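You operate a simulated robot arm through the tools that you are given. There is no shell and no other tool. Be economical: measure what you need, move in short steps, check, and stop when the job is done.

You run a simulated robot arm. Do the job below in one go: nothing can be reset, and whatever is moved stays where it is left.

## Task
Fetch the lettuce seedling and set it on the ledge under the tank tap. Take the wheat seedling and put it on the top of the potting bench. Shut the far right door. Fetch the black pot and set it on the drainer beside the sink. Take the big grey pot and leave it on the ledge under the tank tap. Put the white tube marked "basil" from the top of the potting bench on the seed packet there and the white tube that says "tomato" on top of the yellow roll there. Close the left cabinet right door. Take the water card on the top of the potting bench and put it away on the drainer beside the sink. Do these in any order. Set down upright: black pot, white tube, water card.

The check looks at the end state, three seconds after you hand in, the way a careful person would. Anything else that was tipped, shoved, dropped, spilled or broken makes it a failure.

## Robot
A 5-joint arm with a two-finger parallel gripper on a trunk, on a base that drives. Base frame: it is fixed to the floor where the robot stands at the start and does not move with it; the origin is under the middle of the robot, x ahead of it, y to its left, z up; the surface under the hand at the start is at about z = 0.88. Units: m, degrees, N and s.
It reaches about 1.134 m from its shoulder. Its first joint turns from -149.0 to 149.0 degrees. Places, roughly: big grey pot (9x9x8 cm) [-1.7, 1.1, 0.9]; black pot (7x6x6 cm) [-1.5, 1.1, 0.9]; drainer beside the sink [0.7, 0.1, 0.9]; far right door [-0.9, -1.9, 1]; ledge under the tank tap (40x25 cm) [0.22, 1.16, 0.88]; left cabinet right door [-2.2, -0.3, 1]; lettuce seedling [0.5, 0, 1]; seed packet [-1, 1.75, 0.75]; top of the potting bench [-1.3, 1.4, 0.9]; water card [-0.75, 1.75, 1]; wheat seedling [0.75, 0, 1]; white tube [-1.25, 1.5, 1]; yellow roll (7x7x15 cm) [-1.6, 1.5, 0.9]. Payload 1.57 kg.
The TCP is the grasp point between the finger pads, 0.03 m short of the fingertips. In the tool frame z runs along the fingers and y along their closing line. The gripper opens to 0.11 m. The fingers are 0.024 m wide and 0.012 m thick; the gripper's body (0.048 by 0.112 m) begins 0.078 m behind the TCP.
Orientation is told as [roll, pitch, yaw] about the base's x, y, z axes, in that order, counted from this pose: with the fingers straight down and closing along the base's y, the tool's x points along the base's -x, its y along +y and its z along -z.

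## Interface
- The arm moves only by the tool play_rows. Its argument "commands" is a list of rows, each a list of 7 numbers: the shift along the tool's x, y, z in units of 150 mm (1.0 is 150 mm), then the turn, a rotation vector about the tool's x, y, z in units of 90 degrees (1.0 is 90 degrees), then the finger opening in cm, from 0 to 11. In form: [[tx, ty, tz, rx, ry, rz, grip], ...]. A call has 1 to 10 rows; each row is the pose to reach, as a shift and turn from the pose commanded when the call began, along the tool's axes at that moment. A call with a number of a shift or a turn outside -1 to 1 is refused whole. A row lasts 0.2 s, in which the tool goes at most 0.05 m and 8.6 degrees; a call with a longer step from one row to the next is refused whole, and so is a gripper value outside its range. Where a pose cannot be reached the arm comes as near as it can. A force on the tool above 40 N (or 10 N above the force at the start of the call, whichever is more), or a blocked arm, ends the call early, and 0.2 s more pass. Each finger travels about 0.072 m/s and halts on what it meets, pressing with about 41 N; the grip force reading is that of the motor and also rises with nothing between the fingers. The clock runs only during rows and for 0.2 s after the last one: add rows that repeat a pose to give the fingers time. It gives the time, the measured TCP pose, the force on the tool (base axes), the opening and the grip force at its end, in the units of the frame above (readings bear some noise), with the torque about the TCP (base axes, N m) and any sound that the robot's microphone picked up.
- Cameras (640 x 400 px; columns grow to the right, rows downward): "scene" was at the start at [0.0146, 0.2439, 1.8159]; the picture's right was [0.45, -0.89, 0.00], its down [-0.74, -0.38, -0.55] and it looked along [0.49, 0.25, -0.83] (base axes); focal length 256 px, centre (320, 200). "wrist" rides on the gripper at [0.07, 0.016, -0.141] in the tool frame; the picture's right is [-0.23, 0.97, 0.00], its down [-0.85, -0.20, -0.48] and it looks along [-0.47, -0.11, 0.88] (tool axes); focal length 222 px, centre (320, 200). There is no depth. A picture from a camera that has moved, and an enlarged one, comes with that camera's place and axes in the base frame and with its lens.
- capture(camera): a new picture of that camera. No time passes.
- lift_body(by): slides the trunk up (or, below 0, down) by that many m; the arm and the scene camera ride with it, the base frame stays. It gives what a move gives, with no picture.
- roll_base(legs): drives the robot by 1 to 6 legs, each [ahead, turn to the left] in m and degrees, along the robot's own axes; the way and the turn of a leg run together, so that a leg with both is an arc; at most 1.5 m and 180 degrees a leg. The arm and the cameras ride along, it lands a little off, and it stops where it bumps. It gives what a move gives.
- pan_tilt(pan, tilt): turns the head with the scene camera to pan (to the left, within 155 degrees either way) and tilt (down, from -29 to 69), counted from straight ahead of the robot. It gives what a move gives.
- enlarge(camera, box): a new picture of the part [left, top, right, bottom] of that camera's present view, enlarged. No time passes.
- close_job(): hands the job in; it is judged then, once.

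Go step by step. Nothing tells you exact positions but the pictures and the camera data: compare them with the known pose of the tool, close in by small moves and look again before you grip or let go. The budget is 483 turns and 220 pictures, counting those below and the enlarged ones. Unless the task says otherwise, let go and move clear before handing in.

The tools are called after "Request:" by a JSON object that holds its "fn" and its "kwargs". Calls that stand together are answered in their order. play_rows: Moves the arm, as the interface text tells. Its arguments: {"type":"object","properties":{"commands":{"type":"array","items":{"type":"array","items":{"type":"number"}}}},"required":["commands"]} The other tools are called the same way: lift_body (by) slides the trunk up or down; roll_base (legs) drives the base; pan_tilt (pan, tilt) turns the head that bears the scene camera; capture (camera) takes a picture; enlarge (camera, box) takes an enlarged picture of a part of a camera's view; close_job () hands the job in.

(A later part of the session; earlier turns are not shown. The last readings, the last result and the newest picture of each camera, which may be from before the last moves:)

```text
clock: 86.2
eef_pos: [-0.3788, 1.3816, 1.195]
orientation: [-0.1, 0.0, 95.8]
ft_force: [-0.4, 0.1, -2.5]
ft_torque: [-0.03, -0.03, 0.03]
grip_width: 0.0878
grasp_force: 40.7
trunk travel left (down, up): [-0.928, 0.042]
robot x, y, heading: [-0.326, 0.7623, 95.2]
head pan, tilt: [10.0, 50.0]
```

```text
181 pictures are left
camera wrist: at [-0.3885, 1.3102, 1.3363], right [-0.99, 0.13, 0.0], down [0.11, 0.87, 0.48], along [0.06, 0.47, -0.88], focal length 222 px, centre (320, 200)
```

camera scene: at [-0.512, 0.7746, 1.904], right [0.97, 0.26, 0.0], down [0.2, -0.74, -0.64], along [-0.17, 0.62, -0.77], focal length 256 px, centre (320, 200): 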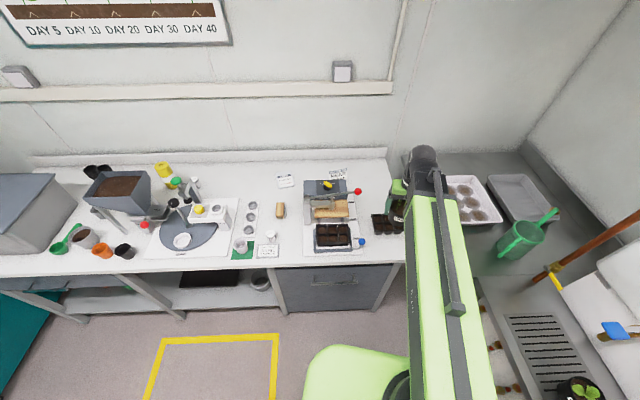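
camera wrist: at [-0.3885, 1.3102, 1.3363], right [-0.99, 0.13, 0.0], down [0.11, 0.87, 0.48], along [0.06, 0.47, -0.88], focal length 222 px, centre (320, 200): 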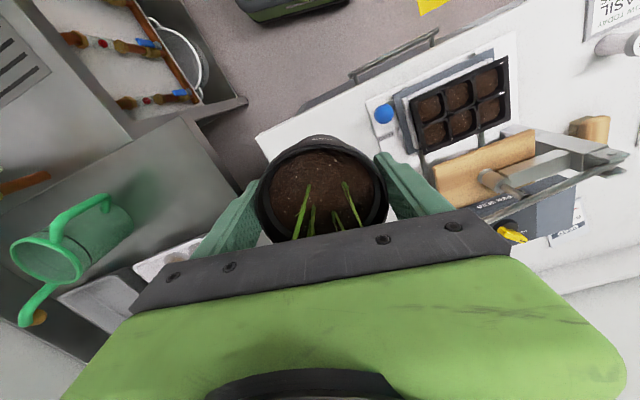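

The bench's front edge is a bit further than I thought; I'll move 3 cm deeper, then lower partway and check.

Request:
{"fn": "play_rows", "kwargs": {"commands": [[-0.2, 0.04, 0, 0, 0, 0, 7], [-0.2, 0.04, 0, 0, 0, 0, 7]]}}

Request:
{"fn": "lift_body", "kwargs": {"by": -0.17}}

Request:
{"fn": "capture", "kwargs": {"camera": "wrist"}}

Request:
{"fn": "enlarge", "kwargs": {"camera": "scene", "box": [290, 120, 450, 260]}}

```text
clock: 86.8
eef_pos: [-0.3865, 1.4107, 1.195]
orientation: [-0.1, -0.1, 95.8]
ft_force: [0.2, 0.0, -3.0]
ft_torque: [0.01, 0.01, 0.03]
grip_width: 0.0876
grasp_force: 41.3
trunk travel left (down, up): [-0.928, 0.042]
robot x, y, heading: [-0.3287, 0.7596, 95.4]
head pan, tilt: [10.0, 50.0]
```

```text
clock: 88.8
eef_pos: [-0.3883, 1.4109, 1.0249]
orientation: [0.1, 0.0, 95.8]
ft_force: [0.5, -0.1, -2.3]
ft_torque: [-0.01, 0.01, -0.01]
grip_width: 0.0879
grasp_force: 40.9
trunk travel left (down, up): [-0.758, 0.212]
robot x, y, heading: [-0.3268, 0.7636, 94.7]
head pan, tilt: [10.0, 50.0]
```

```text
180 pictures are left
camera wrist: at [-0.3972, 1.3391, 1.1666], right [-0.99, 0.13, 0.0], down [0.11, 0.87, 0.48], along [0.06, 0.47, -0.88], focal length 222 px, centre (320, 200)
```

wrist: 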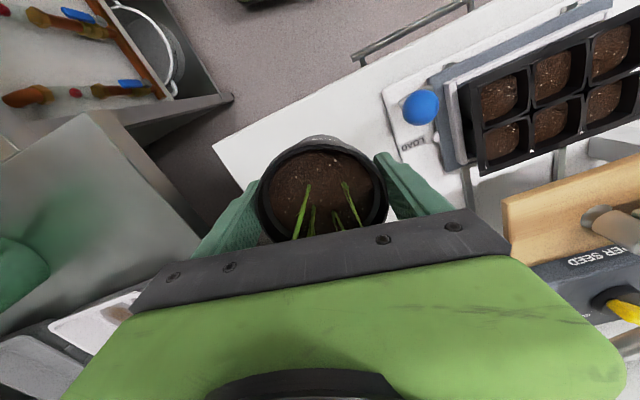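

```text
2.86 times, centred on (370, 190) of scene
camera zoom: at [-0.5112, 0.774, 1.7341], right [0.97, 0.26, 0.0], down [0.2, -0.74, -0.64], along [-0.17, 0.62, -0.77], focal length 732 px, centre (177, 229)
```

zoom: 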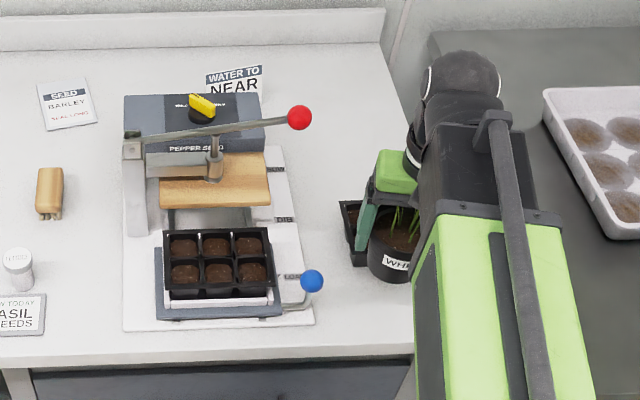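

The spot is free, between the seed tray, the blue knob and the front edge. I'll nudge 1 cm forward and lower in small steps.

Request:
{"fn": "play_rows", "kwargs": {"commands": [[0.06, 0, 0, 0, 0, 0, 7], [0.06, 0, 0, 0, 0, 0, 7]]}}

Request:
{"fn": "lift_body", "kwargs": {"by": -0.05}}

Request:
{"fn": "lift_body", "kwargs": {"by": -0.008}}

Request:
{"fn": "enlarge", "kwargs": {"camera": "scene", "box": [290, 120, 450, 260]}}

```text
clock: 89.3
eef_pos: [-0.3857, 1.4025, 1.0248]
orientation: [-0.1, 0.0, 95.8]
ft_force: [-0.5, -0.5, -2.5]
ft_torque: [-0.05, 0.04, -0.02]
grip_width: 0.0876
grasp_force: 41.3
trunk travel left (down, up): [-0.758, 0.212]
robot x, y, heading: [-0.3266, 0.7546, 94.8]
head pan, tilt: [10.0, 50.0]
```

```text
clock: 90.3
eef_pos: [-0.3854, 1.402, 0.9745]
orientation: [0.1, 0.0, 95.8]
ft_force: [0.3, -1.0, -2.1]
ft_torque: [0.01, -0.02, -0.01]
grip_width: 0.0878
grasp_force: 40.4
trunk travel left (down, up): [-0.708, 0.262]
robot x, y, heading: [-0.3292, 0.7632, 95.0]
head pan, tilt: [10.0, 50.0]
```

```text
clock: 90.8
eef_pos: [-0.3859, 1.4008, 0.9668]
orientation: [-0.1, 0.0, 95.8]
ft_force: [0.6, 0.4, -2.5]
ft_torque: [-0.05, -0.01, 0.0]
grip_width: 0.0878
grasp_force: 40.7
trunk travel left (down, up): [-0.7, 0.27]
robot x, y, heading: [-0.3256, 0.7601, 95.0]
head pan, tilt: [10.0, 50.0]
```

```text
2.86 times, centred on (370, 190) of scene
camera zoom: at [-0.5111, 0.774, 1.676], right [0.97, 0.26, 0.0], down [0.2, -0.74, -0.64], along [-0.17, 0.62, -0.77], focal length 732 px, centre (177, 229)
```

zoom: 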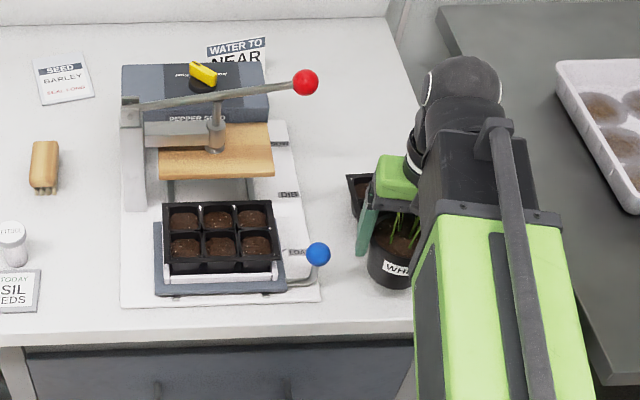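

Still above the surface. Continuing down in small steps.

Request:
{"fn": "lift_body", "kwargs": {"by": -0.008}}

Request:
{"fn": "lift_body", "kwargs": {"by": -0.006}}

Request:
{"fn": "lift_body", "kwargs": {"by": -0.005}}

```text
clock: 91.4
eef_pos: [-0.3861, 1.4034, 0.9589]
orientation: [0.0, -0.1, 95.9]
ft_force: [0.0, 0.5, -3.1]
ft_torque: [-0.01, -0.01, 0.02]
grip_width: 0.0876
grasp_force: 41.0
trunk travel left (down, up): [-0.692, 0.278]
robot x, y, heading: [-0.3278, 0.7588, 95.1]
head pan, tilt: [10.0, 50.0]
```

```text
clock: 92.0
eef_pos: [-0.3863, 1.4026, 0.9518]
orientation: [-0.1, 0.0, 95.8]
ft_force: [0.6, -0.7, -2.8]
ft_torque: [-0.02, -0.03, 0.02]
grip_width: 0.0875
grasp_force: 40.8
trunk travel left (down, up): [-0.686, 0.284]
robot x, y, heading: [-0.3273, 0.7574, 94.9]
head pan, tilt: [10.0, 50.0]
```

```text
clock: 92.5
eef_pos: [-0.3866, 1.4035, 0.9474]
orientation: [0.0, 0.0, 95.8]
ft_force: [-0.3, 0.0, -2.7]
ft_torque: [0.03, 0.01, 0.02]
grip_width: 0.0875
grasp_force: 40.2
trunk travel left (down, up): [-0.681, 0.289]
robot x, y, heading: [-0.3259, 0.7603, 95.2]
head pan, tilt: [10.0, 50.0]
```

Request:
{"fn": "lift_body", "kwargs": {"by": -0.006}}

Request:
{"fn": "lift_body", "kwargs": {"by": -0.006}}

Request:
{"fn": "enlarge", "kwargs": {"camera": "scene", "box": [290, 120, 450, 260]}}

Request:
{"fn": "capture", "kwargs": {"camera": "wrist"}}

```text
clock: 93.0
eef_pos: [-0.3865, 1.4021, 0.9427]
orientation: [0.0, 0.1, 95.7]
ft_force: [1.3, -0.4, -3.1]
ft_torque: [-0.02, 0.02, -0.01]
grip_width: 0.0877
grasp_force: 41.3
trunk travel left (down, up): [-0.675, 0.295]
robot x, y, heading: [-0.3251, 0.7586, 95.0]
head pan, tilt: [10.0, 50.0]
```

```text
clock: 93.6
eef_pos: [-0.3858, 1.4018, 0.9352]
orientation: [-0.1, 0.0, 95.8]
ft_force: [-0.5, 0.4, -2.0]
ft_torque: [-0.06, 0.02, -0.03]
grip_width: 0.0874
grasp_force: 41.2
trunk travel left (down, up): [-0.669, 0.301]
robot x, y, heading: [-0.3242, 0.7636, 95.0]
head pan, tilt: [10.0, 50.0]
```

```text
2.86 times, centred on (370, 190) of scene
camera zoom: at [-0.5112, 0.774, 1.645], right [0.97, 0.26, 0.0], down [0.2, -0.74, -0.64], along [-0.17, 0.62, -0.77], focal length 732 px, centre (177, 229)
```

zoom: 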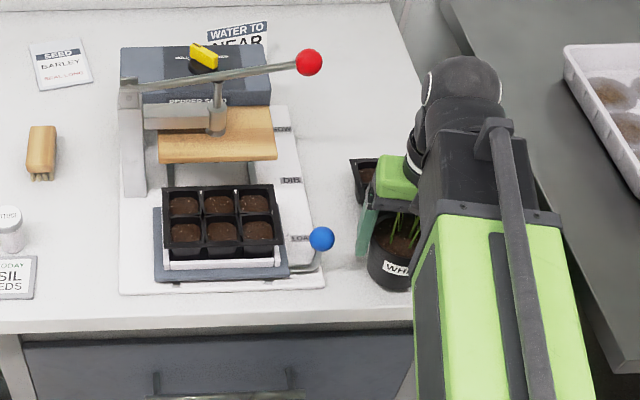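

```text
176 pictures are left
camera wrist: at [-0.3963, 1.3301, 1.0775], right [-0.99, 0.13, 0.0], down [0.11, 0.87, 0.48], along [0.06, 0.47, -0.88], focal length 222 px, centre (320, 200)
```

wrist: 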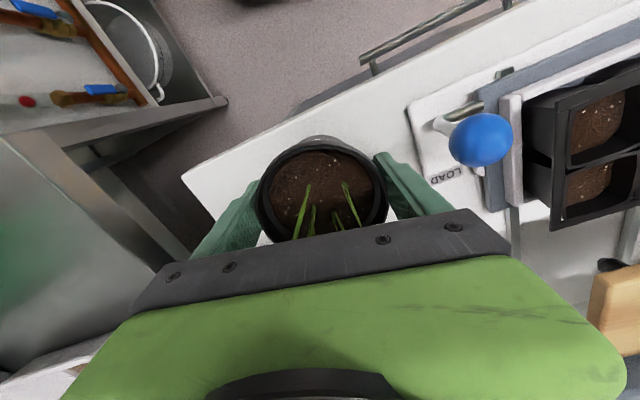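

The bench surface is lower (~0.84) than assumed, and there is more room behind. I'll shift 4 cm deeper and 2 cm right, then continue down.

Request:
{"fn": "play_rows", "kwargs": {"commands": [[-0.27, -0.13, 0, 0, 0, 0, 7], [-0.27, -0.13, 0, 0, 0, 0, 7]]}}

Request:
{"fn": "lift_body", "kwargs": {"by": -0.012}}

Request:
{"fn": "lift_body", "kwargs": {"by": -0.006}}

Request:
{"fn": "capture", "kwargs": {"camera": "wrist"}}

Request:
{"fn": "enlarge", "kwargs": {"camera": "scene", "box": [290, 120, 450, 260]}}

```text
clock: 94.2
eef_pos: [-0.3714, 1.4452, 0.936]
orientation: [0.0, 0.0, 95.9]
ft_force: [-0.1, 0.9, -2.2]
ft_torque: [0.02, -0.01, 0.0]
grip_width: 0.0876
grasp_force: 41.1
trunk travel left (down, up): [-0.669, 0.301]
robot x, y, heading: [-0.3263, 0.7596, 94.8]
head pan, tilt: [10.0, 50.0]
```

```text
clock: 94.8
eef_pos: [-0.3719, 1.4426, 0.9253]
orientation: [0.1, -0.1, 95.8]
ft_force: [-0.5, -1.9, 6.4]
ft_torque: [0.1, 0.22, 0.0]
grip_width: 0.0873
grasp_force: 40.9
trunk travel left (down, up): [-0.657, 0.313]
robot x, y, heading: [-0.3295, 0.7595, 94.8]
head pan, tilt: [10.0, 50.0]
```

```text
clock: 95.3
eef_pos: [-0.3716, 1.442, 0.9194]
orientation: [0.1, -0.1, 95.8]
ft_force: [-0.2, -3.5, 24.7]
ft_torque: [0.24, 0.14, -0.15]
grip_width: 0.0866
grasp_force: 41.6
trunk travel left (down, up): [-0.651, 0.319]
robot x, y, heading: [-0.3231, 0.76, 94.8]
head pan, tilt: [10.0, 50.0]
```

```text
175 pictures are left
camera wrist: at [-0.3808, 1.3694, 1.061], right [-0.99, 0.13, 0.0], down [0.11, 0.87, 0.48], along [0.06, 0.48, -0.88], focal length 222 px, centre (320, 200)
```

wrist: 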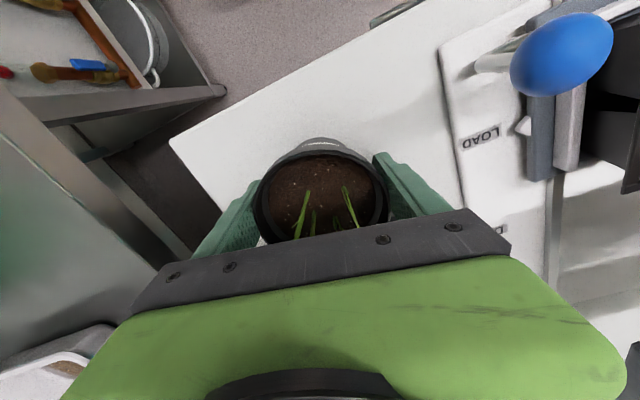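

```text
2.86 times, centred on (370, 190) of scene
camera zoom: at [-0.511, 0.7707, 1.6272], right [0.97, 0.26, 0.0], down [0.2, -0.74, -0.64], along [-0.17, 0.62, -0.76], focal length 732 px, centre (177, 229)
```

zoom: 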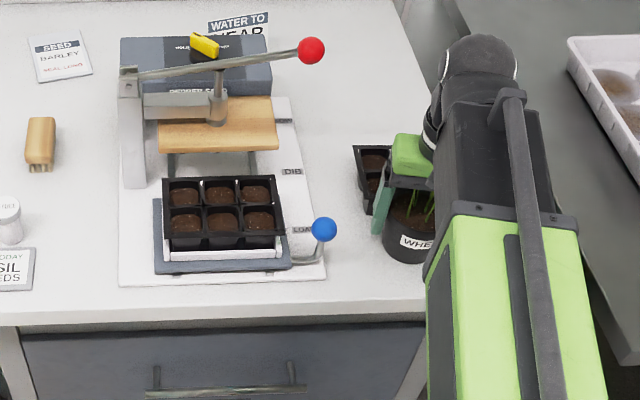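

Contact with the bench. Ease up, release gently.

Request:
{"fn": "lift_body", "kwargs": {"by": 0.006}}

Request:
{"fn": "play_rows", "kwargs": {"commands": [[0, 0, 0, 0, 0, 0, 9.3], [0, 0, 0, 0, 0, 0, 10], [0, 0, 0, 0, 0, 0, 10.2], [0, 0, 0, 0, 0, 0, 10.2]]}}

Request:
{"fn": "lift_body", "kwargs": {"by": 0.22}}

Request:
{"fn": "capture", "kwargs": {"camera": "wrist"}}

Request:
{"fn": "enlarge", "kwargs": {"camera": "scene", "box": [200, 120, 460, 270]}}

```text
clock: 95.9
eef_pos: [-0.371, 1.4446, 0.9235]
orientation: [0.0, -0.1, 95.8]
ft_force: [-0.6, -0.6, -2.5]
ft_torque: [-0.04, 0.02, -0.01]
grip_width: 0.0863
grasp_force: 41.2
trunk travel left (down, up): [-0.657, 0.313]
robot x, y, heading: [-0.3281, 0.761, 94.8]
head pan, tilt: [10.0, 50.0]
```

```text
clock: 96.9
eef_pos: [-0.3716, 1.4433, 0.9242]
orientation: [0.0, 0.0, 95.9]
ft_force: [0.3, 0.2, 0.2]
ft_torque: [0.0, 0.02, -0.02]
grip_width: 0.102
grasp_force: 0.2
trunk travel left (down, up): [-0.657, 0.313]
robot x, y, heading: [-0.3261, 0.7607, 95.0]
head pan, tilt: [10.0, 50.0]
```

```text
clock: 99.2
eef_pos: [-0.3718, 1.4441, 1.1438]
orientation: [0.0, 0.1, 95.8]
ft_force: [-0.2, -0.2, -0.4]
ft_torque: [0.02, 0.02, 0.0]
grip_width: 0.102
grasp_force: 0.1
trunk travel left (down, up): [-0.877, 0.093]
robot x, y, heading: [-0.3289, 0.7598, 95.1]
head pan, tilt: [10.0, 50.0]
```

```text
173 pictures are left
camera wrist: at [-0.381, 1.3716, 1.2856], right [-0.99, 0.13, 0.0], down [0.11, 0.87, 0.48], along [0.06, 0.47, -0.88], focal length 222 px, centre (320, 200)
```

wrist: 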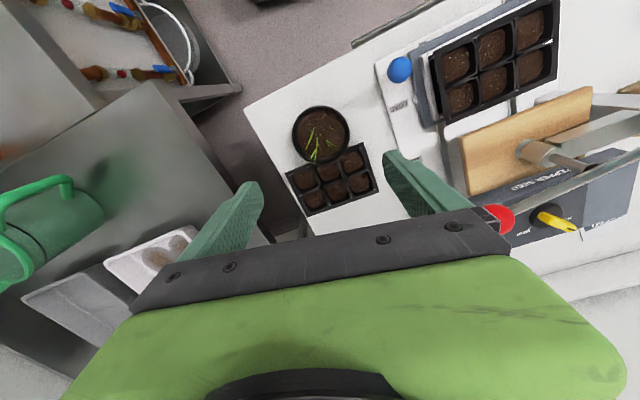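

```text
2.46 times, centred on (330, 195) of scene
camera zoom: at [-0.5112, 0.7738, 1.853], right [0.97, 0.26, 0.0], down [0.2, -0.74, -0.64], along [-0.17, 0.62, -0.77], focal length 630 px, centre (295, 212)
```

zoom: 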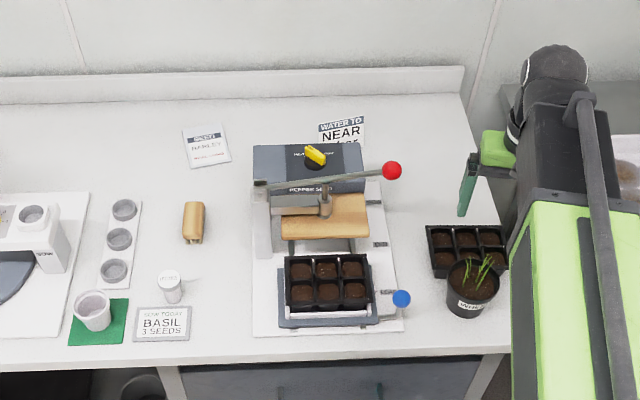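

Wheat is placed. Now I'll look for the basil/tomato tubes.

Request:
{"fn": "enlarge", "kwargs": {"camera": "scene", "box": [210, 190, 290, 260]}}

Request:
{"fn": "enlarge", "kwargs": {"camera": "scene", "box": [70, 160, 240, 270]}}

```text
5.71 times, centred on (250, 225) of scene
camera zoom: at [-0.5112, 0.7738, 1.853], right [0.97, 0.26, 0.0], down [0.2, -0.74, -0.64], along [-0.17, 0.62, -0.77], focal length 1463 px, centre (720, 57)
```

zoom: 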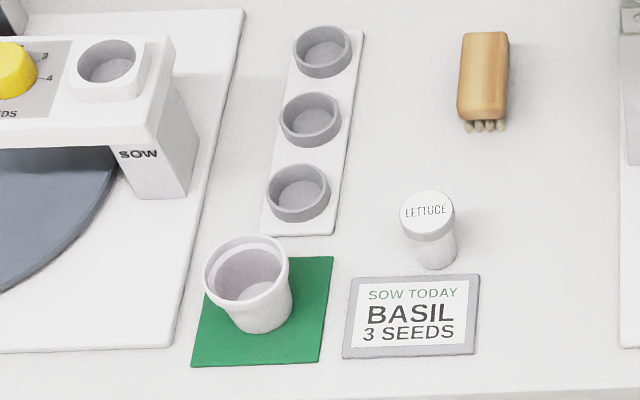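

```text
3.64 times, centred on (155, 215) of scene
camera zoom: at [-0.5112, 0.7738, 1.853], right [0.97, 0.26, 0.0], down [0.2, -0.74, -0.64], along [-0.17, 0.62, -0.77], focal length 931 px, centre (920, 146)
```

zoom: 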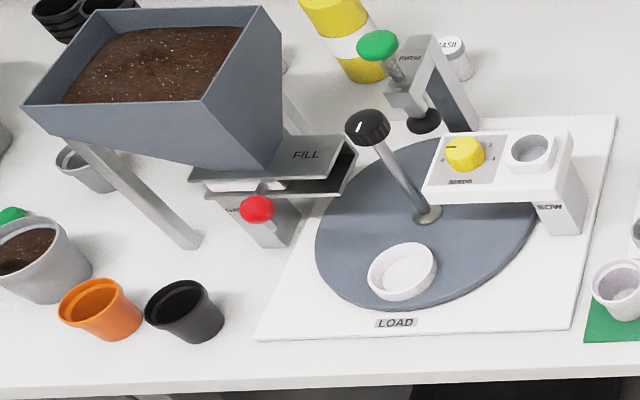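

The BASIL tube stands behind the FIRM post at the back; the water card stands behind the pepper machine around (-0.68, 1.8). I'll raise and drive nearer to inspect the card.

Request:
{"fn": "lift_body", "kwargs": {"by": 0.09}}

Request:
{"fn": "roll_base", "kwargs": {"legs": [[0, 27], [0.155, 0], [0, -15]]}}

Request:
{"fn": "play_rows", "kwargs": {"commands": [[-0.3, 0, 0, 0, 0, 0, 10.2], [-0.6, 0, 0, 0, 0, 0, 10.2], [-0.9, 0, 0, 0, 0, 0, 10.2], [-0.9, 0, 0, 0, 0, 0, 10.2]]}}

Request:
{"fn": "capture", "kwargs": {"camera": "wrist"}}

Request:
{"fn": "enlarge", "kwargs": {"camera": "scene", "box": [230, 80, 450, 220]}}

```text
clock: 100.5
eef_pos: [-0.371, 1.4441, 1.2342]
orientation: [0.0, 0.1, 95.8]
ft_force: [-0.4, 0.5, -0.9]
ft_torque: [0.01, -0.02, 0.02]
grip_width: 0.1022
grasp_force: 0.1
trunk travel left (down, up): [-0.967, 0.003]
robot x, y, heading: [-0.3263, 0.7588, 94.8]
head pan, tilt: [10.0, 50.0]
```

```text
clock: 104.1
eef_pos: [-0.5889, 1.5546, 1.2325]
orientation: [-0.1, 0.1, 107.2]
ft_force: [-0.1, -0.6, -0.6]
ft_torque: [-0.05, -0.07, -0.02]
grip_width: 0.102
grasp_force: 0.0
trunk travel left (down, up): [-0.967, 0.003]
robot x, y, heading: [-0.4062, 0.8904, 107.0]
head pan, tilt: [10.0, 50.0]
```

```text
clock: 105.1
eef_pos: [-0.6288, 1.6793, 1.2345]
orientation: [0.0, -0.1, 107.3]
ft_force: [-0.2, -0.7, -0.3]
ft_torque: [0.03, 0.0, 0.0]
grip_width: 0.1022
grasp_force: 0.0
trunk travel left (down, up): [-0.967, 0.003]
robot x, y, heading: [-0.4072, 0.889, 107.1]
head pan, tilt: [10.0, 50.0]
```

```text
169 pictures are left
camera wrist: at [-0.6243, 1.6069, 1.3762], right [-1.0, -0.07, 0.0], down [-0.06, 0.88, 0.48], along [-0.03, 0.48, -0.88], focal length 222 px, centre (320, 200)
```

wrist: 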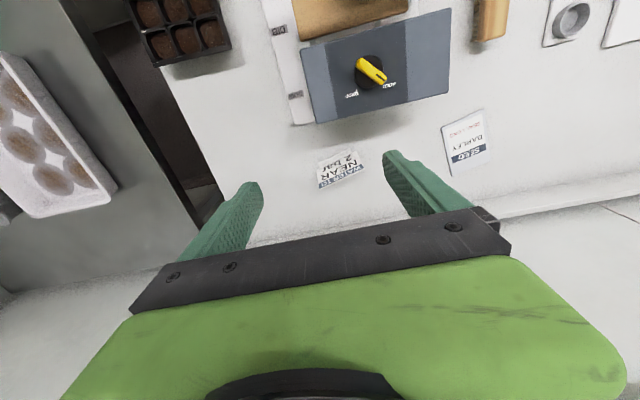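

```text
2.86 times, centred on (340, 150) of scene
camera zoom: at [-0.5903, 0.8645, 1.9431], right [0.89, 0.46, 0.0], down [0.35, -0.68, -0.64], along [-0.29, 0.57, -0.77], focal length 732 px, centre (263, 343)
```

zoom: 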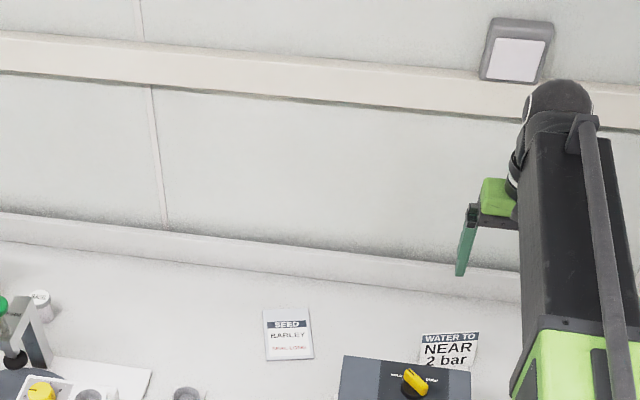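

Request:
{"fn": "enlarge", "kwargs": {"camera": "wrist", "box": [260, 90, 440, 210]}}

Request:
{"fn": "enlarge", "kwargs": {"camera": "scene", "box": [350, 170, 420, 220]}}

```text
3.33 times, centred on (350, 150) of wrist
camera zoom: at [-0.6243, 1.6069, 1.3762], right [-1.0, -0.07, 0.0], down [-0.06, 0.88, 0.48], along [-0.03, 0.48, -0.88], focal length 740 px, centre (220, 367)
```

zoom: 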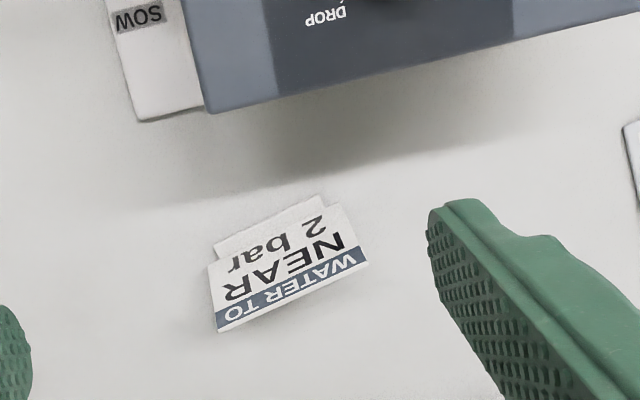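

```text
8.00 times, centred on (385, 195) of scene
camera zoom: at [-0.5903, 0.8645, 1.9431], right [0.89, 0.46, 0.0], down [0.35, -0.68, -0.64], along [-0.29, 0.57, -0.77], focal length 2049 px, centre (-200, 240)
```

zoom: 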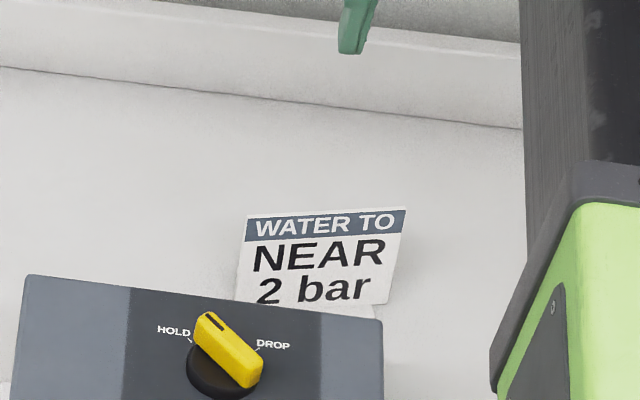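

The card is ~11 cm wide, top at z≈0.93, leaning back a bit, turned about 33° in yaw. I'll swing above it with the fingers straddling it; the camera will then see it edge-on.

Request:
{"fn": "play_rows", "kwargs": {"commands": [[-0.09, 0.01, 0, 0, 0, 0.09, 8], [-0.18, 0.02, 0, 0, 0, 0.18, 8], [-0.27, 0.03, 0, 0, 0, 0.27, 8], [-0.36, 0.04, 0, 0, 0, 0.36, 7], [-0.45, 0.05, 0, 0, 0, 0.45, 7], [-0.54, 0.06, 0, 0, 0, 0.54, 7], [-0.63, 0.07, 0, 0, 0, 0.63, 7], [-0.72, 0.08, 0, 0, 0, 0.72, 7], [-0.835, 0.1, 0, 0, 0, 0.81, 7], [-0.835, 0.1, 0, 0, 0, 0.826, 7]]}}

Request:
{"fn": "lift_body", "kwargs": {"by": -0.2}}

Request:
{"fn": "capture", "kwargs": {"camera": "wrist"}}

```text
clock: 107.3
eef_pos: [-0.6801, 1.7969, 1.2342]
orientation: [0.0, 0.0, 32.9]
ft_force: [0.1, 0.7, 0.1]
ft_torque: [-0.04, -0.02, -0.01]
grip_width: 0.0701
grasp_force: 0.2
trunk travel left (down, up): [-0.967, 0.003]
robot x, y, heading: [-0.4084, 0.8949, 107.2]
head pan, tilt: [10.0, 50.0]
```

```text
clock: 109.5
eef_pos: [-0.6803, 1.7952, 1.0347]
orientation: [0.0, 0.0, 33.1]
ft_force: [-0.3, -0.1, -0.7]
ft_torque: [0.04, 0.01, 0.02]
grip_width: 0.0701
grasp_force: 0.0
trunk travel left (down, up): [-0.767, 0.203]
robot x, y, heading: [-0.4091, 0.8931, 107.0]
head pan, tilt: [10.0, 50.0]
```

```text
165 pictures are left
camera wrist: at [-0.7481, 1.7705, 1.1756], right [-0.34, 0.94, 0.0], down [0.83, 0.3, 0.48], along [0.45, 0.16, -0.88], focal length 222 px, centre (320, 200)
```

wrist: 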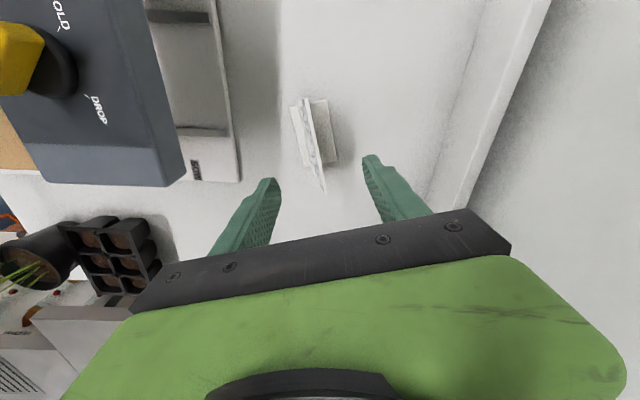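

Request:
{"fn": "enlarge", "kwargs": {"camera": "wrist", "box": [250, 70, 400, 220]}}

```text
2.67 times, centred on (325, 145) of wrist
camera zoom: at [-0.7481, 1.7705, 1.1756], right [-0.34, 0.94, 0.0], down [0.83, 0.3, 0.48], along [0.45, 0.16, -0.88], focal length 592 px, centre (307, 347)
```

zoom: 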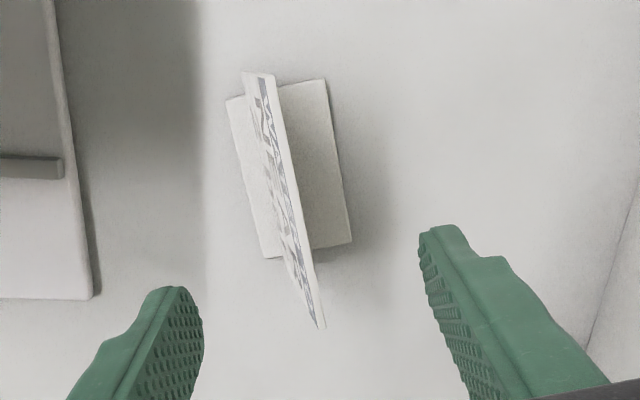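

The card is a thin panel on a flat base, well aligned. A small shift, lower, and grip.

Request:
{"fn": "play_rows", "kwargs": {"commands": [[0, -0.03, 0, 0, 0, 0, 5], [0, -0.03, 0, 0, 0, 0, 5], [0, -0.03, 0, 0, 0, 0, 5]]}}

Request:
{"fn": "lift_body", "kwargs": {"by": -0.08}}

Request:
{"fn": "enlarge", "kwargs": {"camera": "wrist", "box": [220, 70, 420, 220]}}

```text
clock: 110.3
eef_pos: [-0.6781, 1.7914, 1.0342]
orientation: [0.1, 0.1, 33.1]
ft_force: [0.2, 0.0, 0.1]
ft_torque: [0.02, -0.01, 0.0]
grip_width: 0.0499
grasp_force: 0.0
trunk travel left (down, up): [-0.767, 0.203]
robot x, y, heading: [-0.4055, 0.8936, 107.3]
head pan, tilt: [10.0, 50.0]
```

```text
clock: 111.5
eef_pos: [-0.6779, 1.7923, 0.9536]
orientation: [-0.1, 0.1, 33.1]
ft_force: [-1.2, 0.3, 0.3]
ft_torque: [-0.04, 0.03, 0.05]
grip_width: 0.0502
grasp_force: 0.1
trunk travel left (down, up): [-0.687, 0.283]
robot x, y, heading: [-0.4065, 0.891, 106.8]
head pan, tilt: [10.0, 50.0]
```

```text
2.67 times, centred on (320, 145) of wrist
camera zoom: at [-0.7456, 1.7664, 1.0956], right [-0.34, 0.94, 0.0], down [0.83, 0.3, 0.48], along [0.45, 0.16, -0.88], focal length 592 px, centre (320, 347)
```

zoom: 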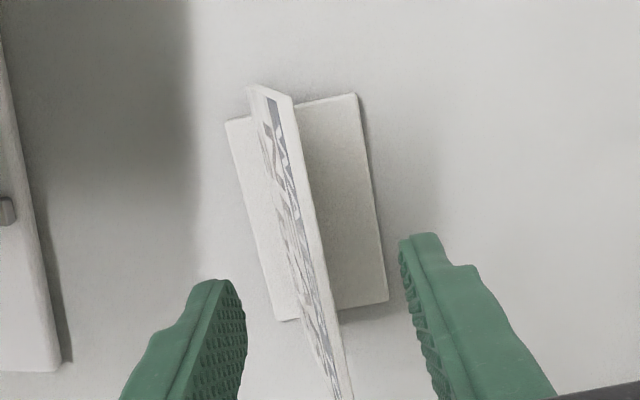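

Request:
{"fn": "lift_body", "kwargs": {"by": -0.04}}

Request:
{"fn": "capture", "kwargs": {"camera": "wrist"}}

```text
clock: 112.3
eef_pos: [-0.6778, 1.7914, 0.9152]
orientation: [0.0, 0.0, 33.0]
ft_force: [1.0, -0.9, 0.5]
ft_torque: [-0.06, -0.03, 0.0]
grip_width: 0.05
grasp_force: 0.0
trunk travel left (down, up): [-0.647, 0.323]
robot x, y, heading: [-0.4104, 0.8911, 107.3]
head pan, tilt: [10.0, 50.0]
```

```text
162 pictures are left
camera wrist: at [-0.7456, 1.7664, 1.0556], right [-0.34, 0.94, 0.0], down [0.83, 0.3, 0.48], along [0.45, 0.16, -0.88], focal length 222 px, centre (320, 200)
```

wrist: 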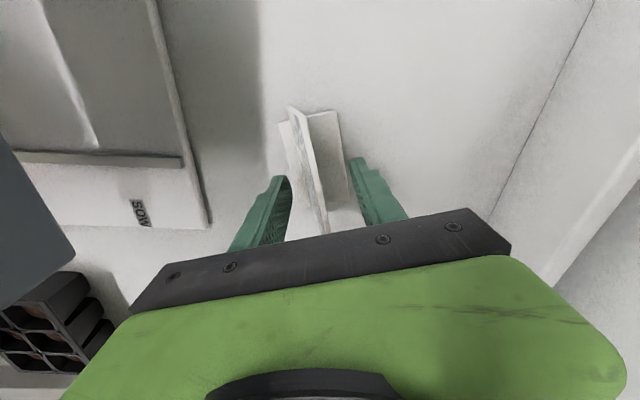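

Request:
{"fn": "play_rows", "kwargs": {"commands": [[0, 0, 0, 0, 0, 0, 3.5], [0, 0, 0, 0, 0, 0, 2], [0, 0, 0, 0, 0, 0, 1], [0, 0, 0, 0, 0, 0, 0], [0, 0, 0, 0, 0, 0, 0], [0, 0, 0, 0, 0, 0, 0]]}}

Request:
{"fn": "lift_body", "kwargs": {"by": 0.05}}

Request:
{"fn": "capture", "kwargs": {"camera": "wrist"}}

```text
clock: 113.7
eef_pos: [-0.6774, 1.7927, 0.9143]
orientation: [0.1, 0.0, 33.0]
ft_force: [0.4, 0.2, 0.1]
ft_torque: [-0.02, -0.02, 0.01]
grip_width: 0.0032
grasp_force: 24.4
trunk travel left (down, up): [-0.647, 0.323]
robot x, y, heading: [-0.4062, 0.8927, 107.2]
head pan, tilt: [10.0, 50.0]
```

```text
clock: 114.6
eef_pos: [-0.6781, 1.7924, 0.965]
orientation: [0.0, 0.0, 32.9]
ft_force: [-0.8, 0.3, -0.3]
ft_torque: [-0.02, 0.0, -0.01]
grip_width: 0.0032
grasp_force: 24.8
trunk travel left (down, up): [-0.697, 0.273]
robot x, y, heading: [-0.4017, 0.8909, 107.1]
head pan, tilt: [10.0, 50.0]
```

```text
161 pictures are left
camera wrist: at [-0.7458, 1.7665, 1.1055], right [-0.34, 0.94, 0.0], down [0.83, 0.3, 0.48], along [0.45, 0.16, -0.88], focal length 222 px, centre (320, 200)
```

wrist: 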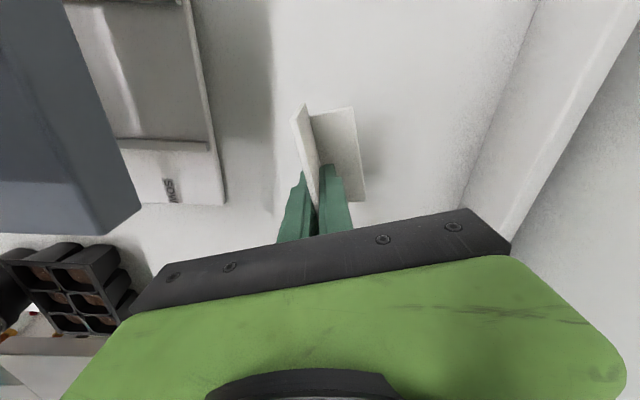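

The card is held. Raise, retract, and carry it to the drainer.

Request:
{"fn": "lift_body", "kwargs": {"by": 0.27}}

Request:
{"fn": "play_rows", "kwargs": {"commands": [[0.08, -0.27, 0, 0, 0, 0, 0], [0.16, -0.54, 0, 0, 0, 0, 0], [0.23, -0.8, 0, 0, 0, 0, 0]]}}

Request:
{"fn": "play_rows", "kwargs": {"commands": [[0.08, -0.27, 0, 0, 0, 0, 0], [0.16, -0.54, 0, 0, 0, 0, 0], [0.23, -0.8, 0, 0, 0, 0, 0]]}}

```text
clock: 117.3
eef_pos: [-0.6775, 1.7924, 1.2331]
orientation: [0.1, 0.0, 32.9]
ft_force: [-0.2, -0.2, 1.0]
ft_torque: [0.02, -0.02, 0.0]
grip_width: 0.0032
grasp_force: 24.7
trunk travel left (down, up): [-0.967, 0.003]
robot x, y, heading: [-0.4079, 0.8901, 107.0]
head pan, tilt: [10.0, 50.0]
```

```text
clock: 118.2
eef_pos: [-0.6409, 1.6705, 1.2344]
orientation: [0.1, -0.1, 33.0]
ft_force: [0.6, -0.4, -0.5]
ft_torque: [-0.03, -0.02, 0.01]
grip_width: 0.0029
grasp_force: 24.5
trunk travel left (down, up): [-0.967, 0.003]
robot x, y, heading: [-0.4067, 0.896, 107.3]
head pan, tilt: [10.0, 50.0]
```

```text
clock: 119.0
eef_pos: [-0.6042, 1.5509, 1.2333]
orientation: [0.1, -0.1, 32.9]
ft_force: [0.4, -0.2, -0.7]
ft_torque: [0.04, 0.03, 0.01]
grip_width: 0.0028
grasp_force: 24.7
trunk travel left (down, up): [-0.967, 0.003]
robot x, y, heading: [-0.4084, 0.8925, 107.1]
head pan, tilt: [10.0, 50.0]
```

Request:
{"fn": "roll_base", "kwargs": {"legs": [[0, 100], [0, 83], [1.14, 0], [0, 80]]}}

Request:
{"fn": "capture", "kwargs": {"camera": "wrist"}}

Request:
{"fn": "pan_tilt", "kwargs": {"pan": 10, "tilt": 55}}

Request:
{"fn": "capture", "kwargs": {"camera": "scene"}}

```text
clock: 135.9
eef_pos: [0.6495, -0.0807, 1.2339]
orientation: [0.2, 0.0, -64.9]
ft_force: [-0.3, 0.4, -0.2]
ft_torque: [-0.01, -0.03, -0.03]
grip_width: 0.0031
grasp_force: 24.0
trunk travel left (down, up): [-0.967, 0.003]
robot x, y, heading: [-0.0391, -0.1269, 9.2]
head pan, tilt: [10.0, 50.0]
```

```text
160 pictures are left
camera wrist: at [0.6347, -0.0119, 1.3765], right [0.98, 0.21, 0.0], down [0.18, -0.86, 0.48], along [0.1, -0.47, -0.88], focal length 222 px, centre (320, 200)
```

wrist: 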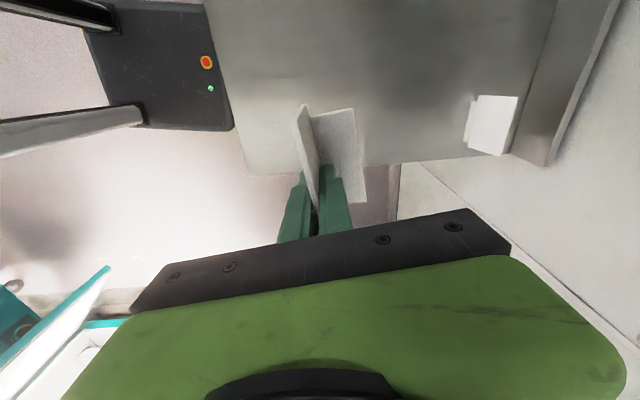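

```text
clock: 136.6
eef_pos: [0.6515, -0.0807, 1.2335]
orientation: [0.1, 0.0, -65.0]
ft_force: [0.4, -0.4, -0.5]
ft_torque: [-0.01, -0.01, -0.02]
grip_width: 0.0027
grasp_force: 24.2
trunk travel left (down, up): [-0.967, 0.003]
robot x, y, heading: [-0.0415, -0.1295, 9.0]
head pan, tilt: [10.0, 55.0]
```

```text
159 pictures are left
camera scene: at [-0.042, 0.0506, 1.9368], right [0.33, -0.94, 0.0], down [-0.77, -0.27, -0.57], along [0.54, 0.19, -0.82], focal length 256 px, centre (320, 200)
```

scene: 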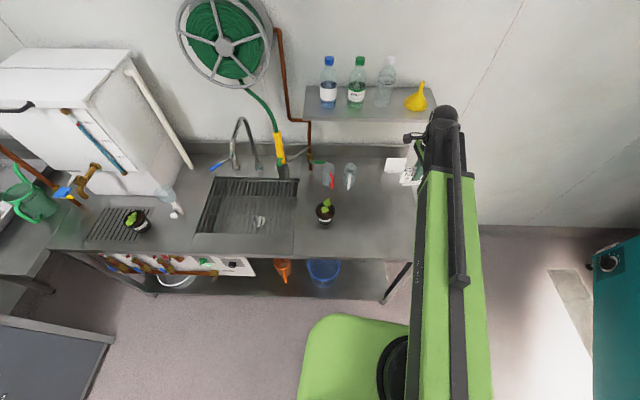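

Above the drainer. Small shift inward and lower the card.

Request:
{"fn": "play_rows", "kwargs": {"commands": [[0.15, 0.145, 0, 0, 0, 0, 0], [0.15, 0.145, 0, 0, 0, 0, 0]]}}

Request:
{"fn": "lift_body", "kwargs": {"by": -0.28}}

Request:
{"fn": "capture", "kwargs": {"camera": "wrist"}}

Request:
{"fn": "lift_body", "kwargs": {"by": -0.01}}

Request:
{"fn": "lift_body", "kwargs": {"by": -0.005}}

```text
clock: 137.2
eef_pos: [0.6628, -0.0502, 1.235]
orientation: [0.0, -0.1, -64.9]
ft_force: [0.7, 0.7, -0.1]
ft_torque: [-0.02, 0.0, -0.01]
grip_width: 0.0031
grasp_force: 23.8
trunk travel left (down, up): [-0.967, 0.003]
robot x, y, heading: [-0.042, -0.1313, 9.4]
head pan, tilt: [10.0, 55.0]
```

```text
clock: 140.0
eef_pos: [0.6618, -0.0499, 0.9536]
orientation: [0.0, -0.1, -65.0]
ft_force: [0.0, -0.2, -0.6]
ft_torque: [0.01, -0.01, 0.02]
grip_width: 0.0029
grasp_force: 24.2
trunk travel left (down, up): [-0.687, 0.283]
robot x, y, heading: [-0.0364, -0.1316, 9.2]
head pan, tilt: [10.0, 55.0]
```

```text
158 pictures are left
camera wrist: at [0.6463, 0.0182, 1.0956], right [0.98, 0.21, 0.0], down [0.18, -0.86, 0.48], along [0.1, -0.47, -0.88], focal length 222 px, centre (320, 200)
```

wrist: 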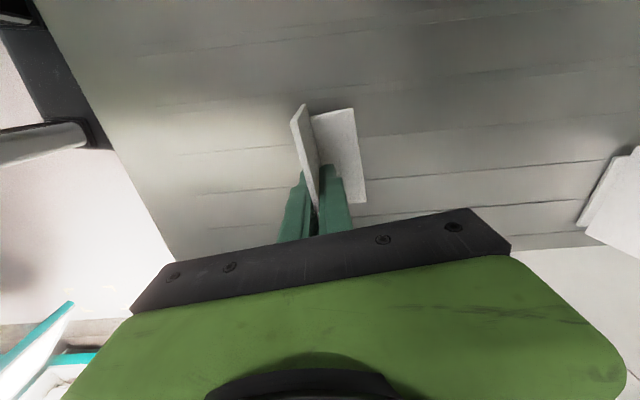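

```text
clock: 140.6
eef_pos: [0.6616, -0.0507, 0.9443]
orientation: [0.1, 0.0, -64.8]
ft_force: [0.2, -0.6, -0.6]
ft_torque: [-0.03, 0.01, 0.02]
grip_width: 0.003
grasp_force: 24.6
trunk travel left (down, up): [-0.677, 0.293]
robot x, y, heading: [-0.0414, -0.1308, 9.2]
head pan, tilt: [10.0, 55.0]
```

```text
clock: 141.2
eef_pos: [0.6615, -0.0514, 0.9399]
orientation: [0.1, -0.1, -64.9]
ft_force: [0.2, 0.2, -0.1]
ft_torque: [-0.01, -0.02, 0.03]
grip_width: 0.003
grasp_force: 24.1
trunk travel left (down, up): [-0.672, 0.298]
robot x, y, heading: [-0.0411, -0.1291, 9.0]
head pan, tilt: [10.0, 55.0]
```

Request:
{"fn": "lift_body", "kwargs": {"by": -0.004}}

Request:
{"fn": "lift_body", "kwargs": {"by": -0.004}}

Request:
{"fn": "lift_body", "kwargs": {"by": -0.003}}

```text
clock: 141.7
eef_pos: [0.6616, -0.0514, 0.9346]
orientation: [0.0, -0.1, -64.8]
ft_force: [0.9, -0.4, -1.2]
ft_torque: [-0.03, 0.01, -0.01]
grip_width: 0.0031
grasp_force: 24.5
trunk travel left (down, up): [-0.668, 0.302]
robot x, y, heading: [-0.0403, -0.1311, 9.3]
head pan, tilt: [10.0, 55.0]
```

```text
clock: 142.2
eef_pos: [0.6621, -0.0515, 0.9323]
orientation: [0.1, -0.1, -64.9]
ft_force: [4.2, 1.7, 17.1]
ft_torque: [0.0, -0.02, -0.01]
grip_width: 0.0032
grasp_force: 24.4
trunk travel left (down, up): [-0.664, 0.306]
robot x, y, heading: [-0.0381, -0.131, 9.0]
head pan, tilt: [10.0, 55.0]
```

```text
clock: 142.7
eef_pos: [0.6606, -0.051, 0.9279]
orientation: [0.0, 0.0, -64.9]
ft_force: [-1.3, 1.4, 12.4]
ft_torque: [-0.04, 0.18, -0.01]
grip_width: 0.0035
grasp_force: 24.0
trunk travel left (down, up): [-0.661, 0.309]
robot x, y, heading: [-0.0428, -0.1302, 9.1]
head pan, tilt: [10.0, 55.0]
```

Contact. Release.

Request:
{"fn": "lift_body", "kwargs": {"by": 0.003}}

Request:
{"fn": "play_rows", "kwargs": {"commands": [[0, 0, 0, 0, 0, 0, 0.8], [0, 0, 0, 0, 0, 0, 2], [0, 0, 0, 0, 0, 0, 4], [0, 0, 0, 0, 0, 0, 5], [0, 0, 0, 0, 0, 0, 5]]}}

Request:
{"fn": "lift_body", "kwargs": {"by": 0.12}}

Request:
{"fn": "capture", "kwargs": {"camera": "wrist"}}

```text
clock: 143.2
eef_pos: [0.6618, -0.0514, 0.9314]
orientation: [0.0, -0.1, -64.9]
ft_force: [-0.1, -0.1, -1.1]
ft_torque: [-0.01, 0.0, -0.02]
grip_width: 0.0032
grasp_force: 24.6
trunk travel left (down, up): [-0.664, 0.306]
robot x, y, heading: [-0.0441, -0.1305, 9.0]
head pan, tilt: [10.0, 55.0]
```

```text
clock: 144.4
eef_pos: [0.6612, -0.0516, 0.931]
orientation: [0.0, -0.1, -64.9]
ft_force: [-0.4, -0.6, -0.4]
ft_torque: [0.03, 0.01, 0.0]
grip_width: 0.0502
grasp_force: 0.0
trunk travel left (down, up): [-0.664, 0.306]
robot x, y, heading: [-0.0419, -0.1291, 9.1]
head pan, tilt: [10.0, 55.0]
```

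```text
clock: 145.9
eef_pos: [0.6616, -0.0502, 1.0516]
orientation: [0.0, 0.0, -65.0]
ft_force: [0.5, 0.6, -0.3]
ft_torque: [-0.01, 0.02, 0.0]
grip_width: 0.05
grasp_force: 0.1
trunk travel left (down, up): [-0.784, 0.186]
robot x, y, heading: [-0.0388, -0.1321, 9.0]
head pan, tilt: [10.0, 55.0]
```

```text
157 pictures are left
camera wrist: at [0.6463, 0.0183, 1.1925], right [0.98, 0.21, 0.0], down [0.18, -0.86, 0.48], along [0.1, -0.47, -0.88], focal length 222 px, centre (320, 200)
```

wrist: 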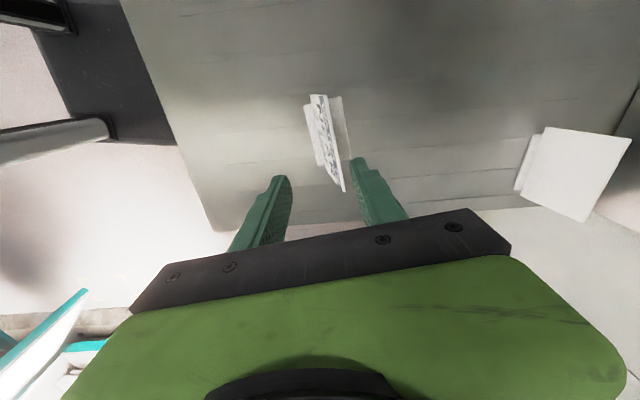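

Card stands on the drainer. Next, the far right door: raise, turn to face it, and look.

Request:
{"fn": "lift_body", "kwargs": {"by": 0.15}}

Request:
{"fn": "roll_base", "kwargs": {"legs": [[0, -115]]}}

Request:
{"fn": "pan_tilt", "kwargs": {"pan": 0, "tilt": 30}}

Request:
{"fn": "capture", "kwargs": {"camera": "scene"}}

```text
clock: 147.7
eef_pos: [0.6601, -0.0514, 1.2012]
orientation: [0.0, -0.1, -64.9]
ft_force: [-0.3, -0.1, 0.6]
ft_torque: [-0.03, 0.01, 0.0]
grip_width: 0.0501
grasp_force: 0.1
trunk travel left (down, up): [-0.934, 0.036]
robot x, y, heading: [-0.04, -0.1328, 9.1]
head pan, tilt: [10.0, 55.0]
```

```text
clock: 152.9
eef_pos: [-0.2681, -0.8002, 1.2016]
orientation: [0.1, 0.0, 179.9]
ft_force: [-1.4, 0.1, 0.7]
ft_torque: [0.0, -0.03, -0.02]
grip_width: 0.0504
grasp_force: 0.1
trunk travel left (down, up): [-0.934, 0.036]
robot x, y, heading: [-0.0765, -0.1196, -105.5]
head pan, tilt: [10.0, 55.0]
```

```text
clock: 153.8
eef_pos: [-0.2674, -0.8008, 1.2002]
orientation: [0.0, 0.0, 179.9]
ft_force: [-0.3, 0.0, -0.3]
ft_torque: [0.0, -0.03, 0.0]
grip_width: 0.0502
grasp_force: 0.0
trunk travel left (down, up): [-0.934, 0.036]
robot x, y, heading: [-0.0765, -0.1224, -105.8]
head pan, tilt: [0.0, 30.0]
```

```text
156 pictures are left
camera scene: at [0.075, -0.2131, 1.9396], right [-0.96, 0.27, 0.0], down [0.14, 0.48, -0.87], along [-0.24, -0.83, -0.5], focal length 256 px, centre (320, 200)
```

scene: 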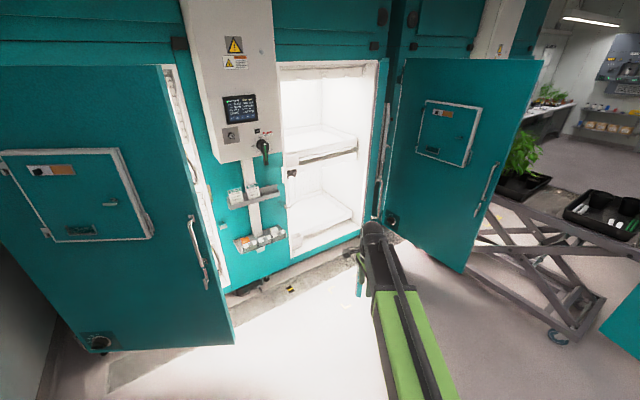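

The far right door stands open ~40°, free edge around (-0.65, -1.62), hinge about (-1.08, -2.3). I'll drive to its outer side and push it shut gradually.

Request:
{"fn": "roll_base", "kwargs": {"legs": [[0, -11.3], [0.95, 0]]}}

Request:
{"fn": "capture", "kwargs": {"camera": "scene"}}

Request:
{"fn": "capture", "kwargs": {"camera": "wrist"}}

```text
clock: 159.5
eef_pos: [-0.8391, -1.5957, 1.2009]
orientation: [0.0, 0.0, 168.2]
ft_force: [-0.7, 0.9, 0.2]
ft_torque: [-0.01, -0.02, 0.01]
grip_width: 0.05
grasp_force: 0.1
trunk travel left (down, up): [-0.934, 0.036]
robot x, y, heading: [-0.5155, -0.9695, -117.9]
head pan, tilt: [0.0, 30.0]
```

```text
155 pictures are left
camera scene: at [-0.3865, -1.0901, 1.9396], right [-0.88, 0.47, 0.0], down [0.23, 0.44, -0.87], along [-0.4, -0.77, -0.5], focal length 256 px, centre (320, 200)
```

scene: 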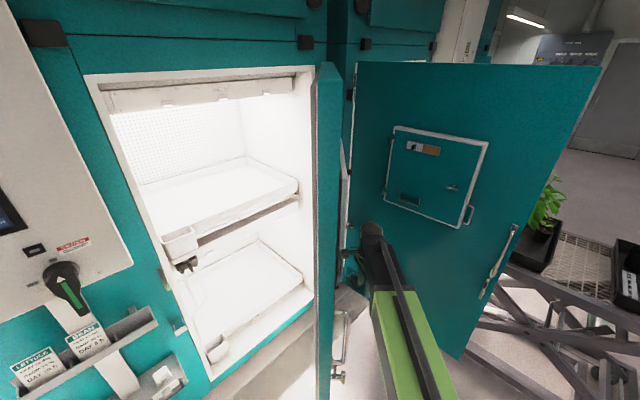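

```text
154 pictures are left
camera wrist: at [-0.7751, -1.6279, 1.3423], right [-0.42, -0.91, 0.0], down [-0.8, 0.37, 0.48], along [-0.43, 0.2, -0.88], focal length 222 px, centre (320, 200)
```

wrist: 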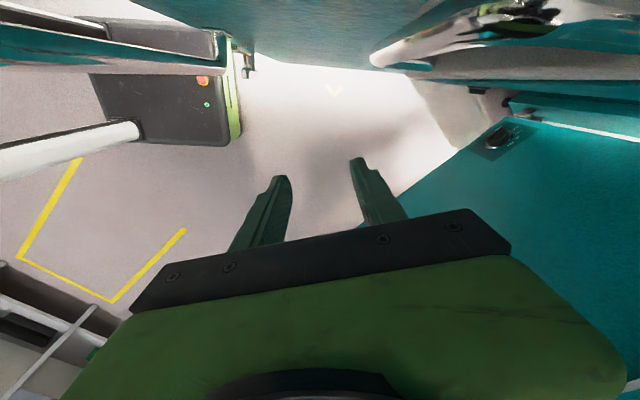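

The gripper is on the door's outer side, 15 cm from its plane. I'll drive 0.18 m further in, lower, close fingers, then push.

Request:
{"fn": "roll_base", "kwargs": {"legs": [[0.18, 0]]}}

Request:
{"fn": "lift_body", "kwargs": {"by": -0.22}}

Request:
{"fn": "play_rows", "kwargs": {"commands": [[0, 0, 0, 0, 0, 0, 3], [0, 0, 0, 0, 0, 0, 1], [0, 0, 0, 0, 0, 0, 0], [0, 0, 0, 0, 0, 0, 0]]}}

Request:
{"fn": "capture", "kwargs": {"camera": "scene"}}

Request:
{"fn": "capture", "kwargs": {"camera": "wrist"}}

```text
clock: 160.5
eef_pos: [-0.8629, -1.6391, 1.2012]
orientation: [-0.9, 0.0, 169.7]
ft_force: [2.0, 4.0, 0.5]
ft_torque: [-0.53, 0.25, 0.34]
grip_width: 0.0499
grasp_force: 0.1
trunk travel left (down, up): [-0.934, 0.036]
robot x, y, heading: [-0.5423, -1.0171, -117.9]
head pan, tilt: [0.0, 30.0]
stopped in leg 1: the force on the tool passed its limit at 144 N (the readings are from after the stop); the commanded pose is now the measured one
```

```text
clock: 161.3
eef_pos: [-0.8583, -1.6427, 1.161]
orientation: [-0.7, 1.2, 169.7]
ft_force: [10.9, 17.4, -0.6]
ft_torque: [-2.45, 1.42, 1.64]
grip_width: 0.05
grasp_force: 0.0
trunk travel left (down, up): [-0.894, 0.076]
robot x, y, heading: [-0.5404, -1.0147, -117.6]
head pan, tilt: [0.0, 30.0]
stopped: the force on the tool passed its limit at 187 N (the readings are from after the stop); the commanded pose is now the measured one
```

```text
clock: 162.3
eef_pos: [-0.8583, -1.6411, 1.1628]
orientation: [-0.4, 1.2, 169.5]
ft_force: [10.8, 20.4, -13.6]
ft_torque: [-2.28, 2.43, 1.85]
grip_width: 0.0
grasp_force: 20.9
trunk travel left (down, up): [-0.894, 0.076]
robot x, y, heading: [-0.5405, -1.018, -117.6]
head pan, tilt: [0.0, 30.0]
```

```text
153 pictures are left
camera scene: at [-0.4107, -1.1363, 1.8999], right [-0.88, 0.47, 0.0], down [0.23, 0.44, -0.87], along [-0.4, -0.77, -0.5], focal length 256 px, centre (320, 200)
```

scene: 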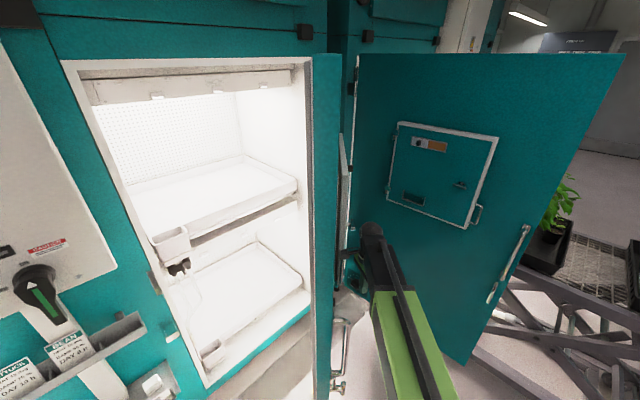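

```text
152 pictures are left
camera wrist: at [-0.7967, -1.6718, 1.3054], right [-0.4, -0.92, -0.01], down [-0.81, 0.35, 0.46], along [-0.42, 0.2, -0.89], focal length 222 px, centre (320, 200)
```

wrist: 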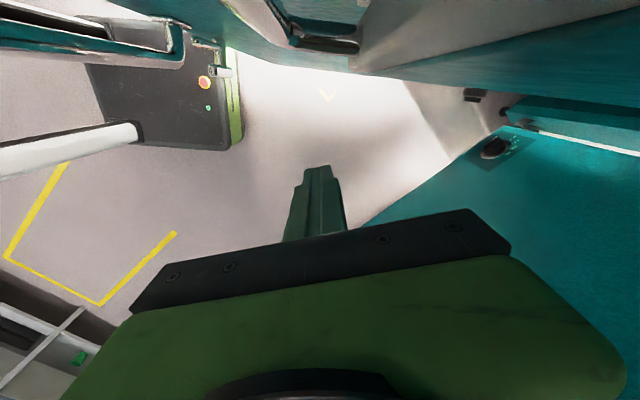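

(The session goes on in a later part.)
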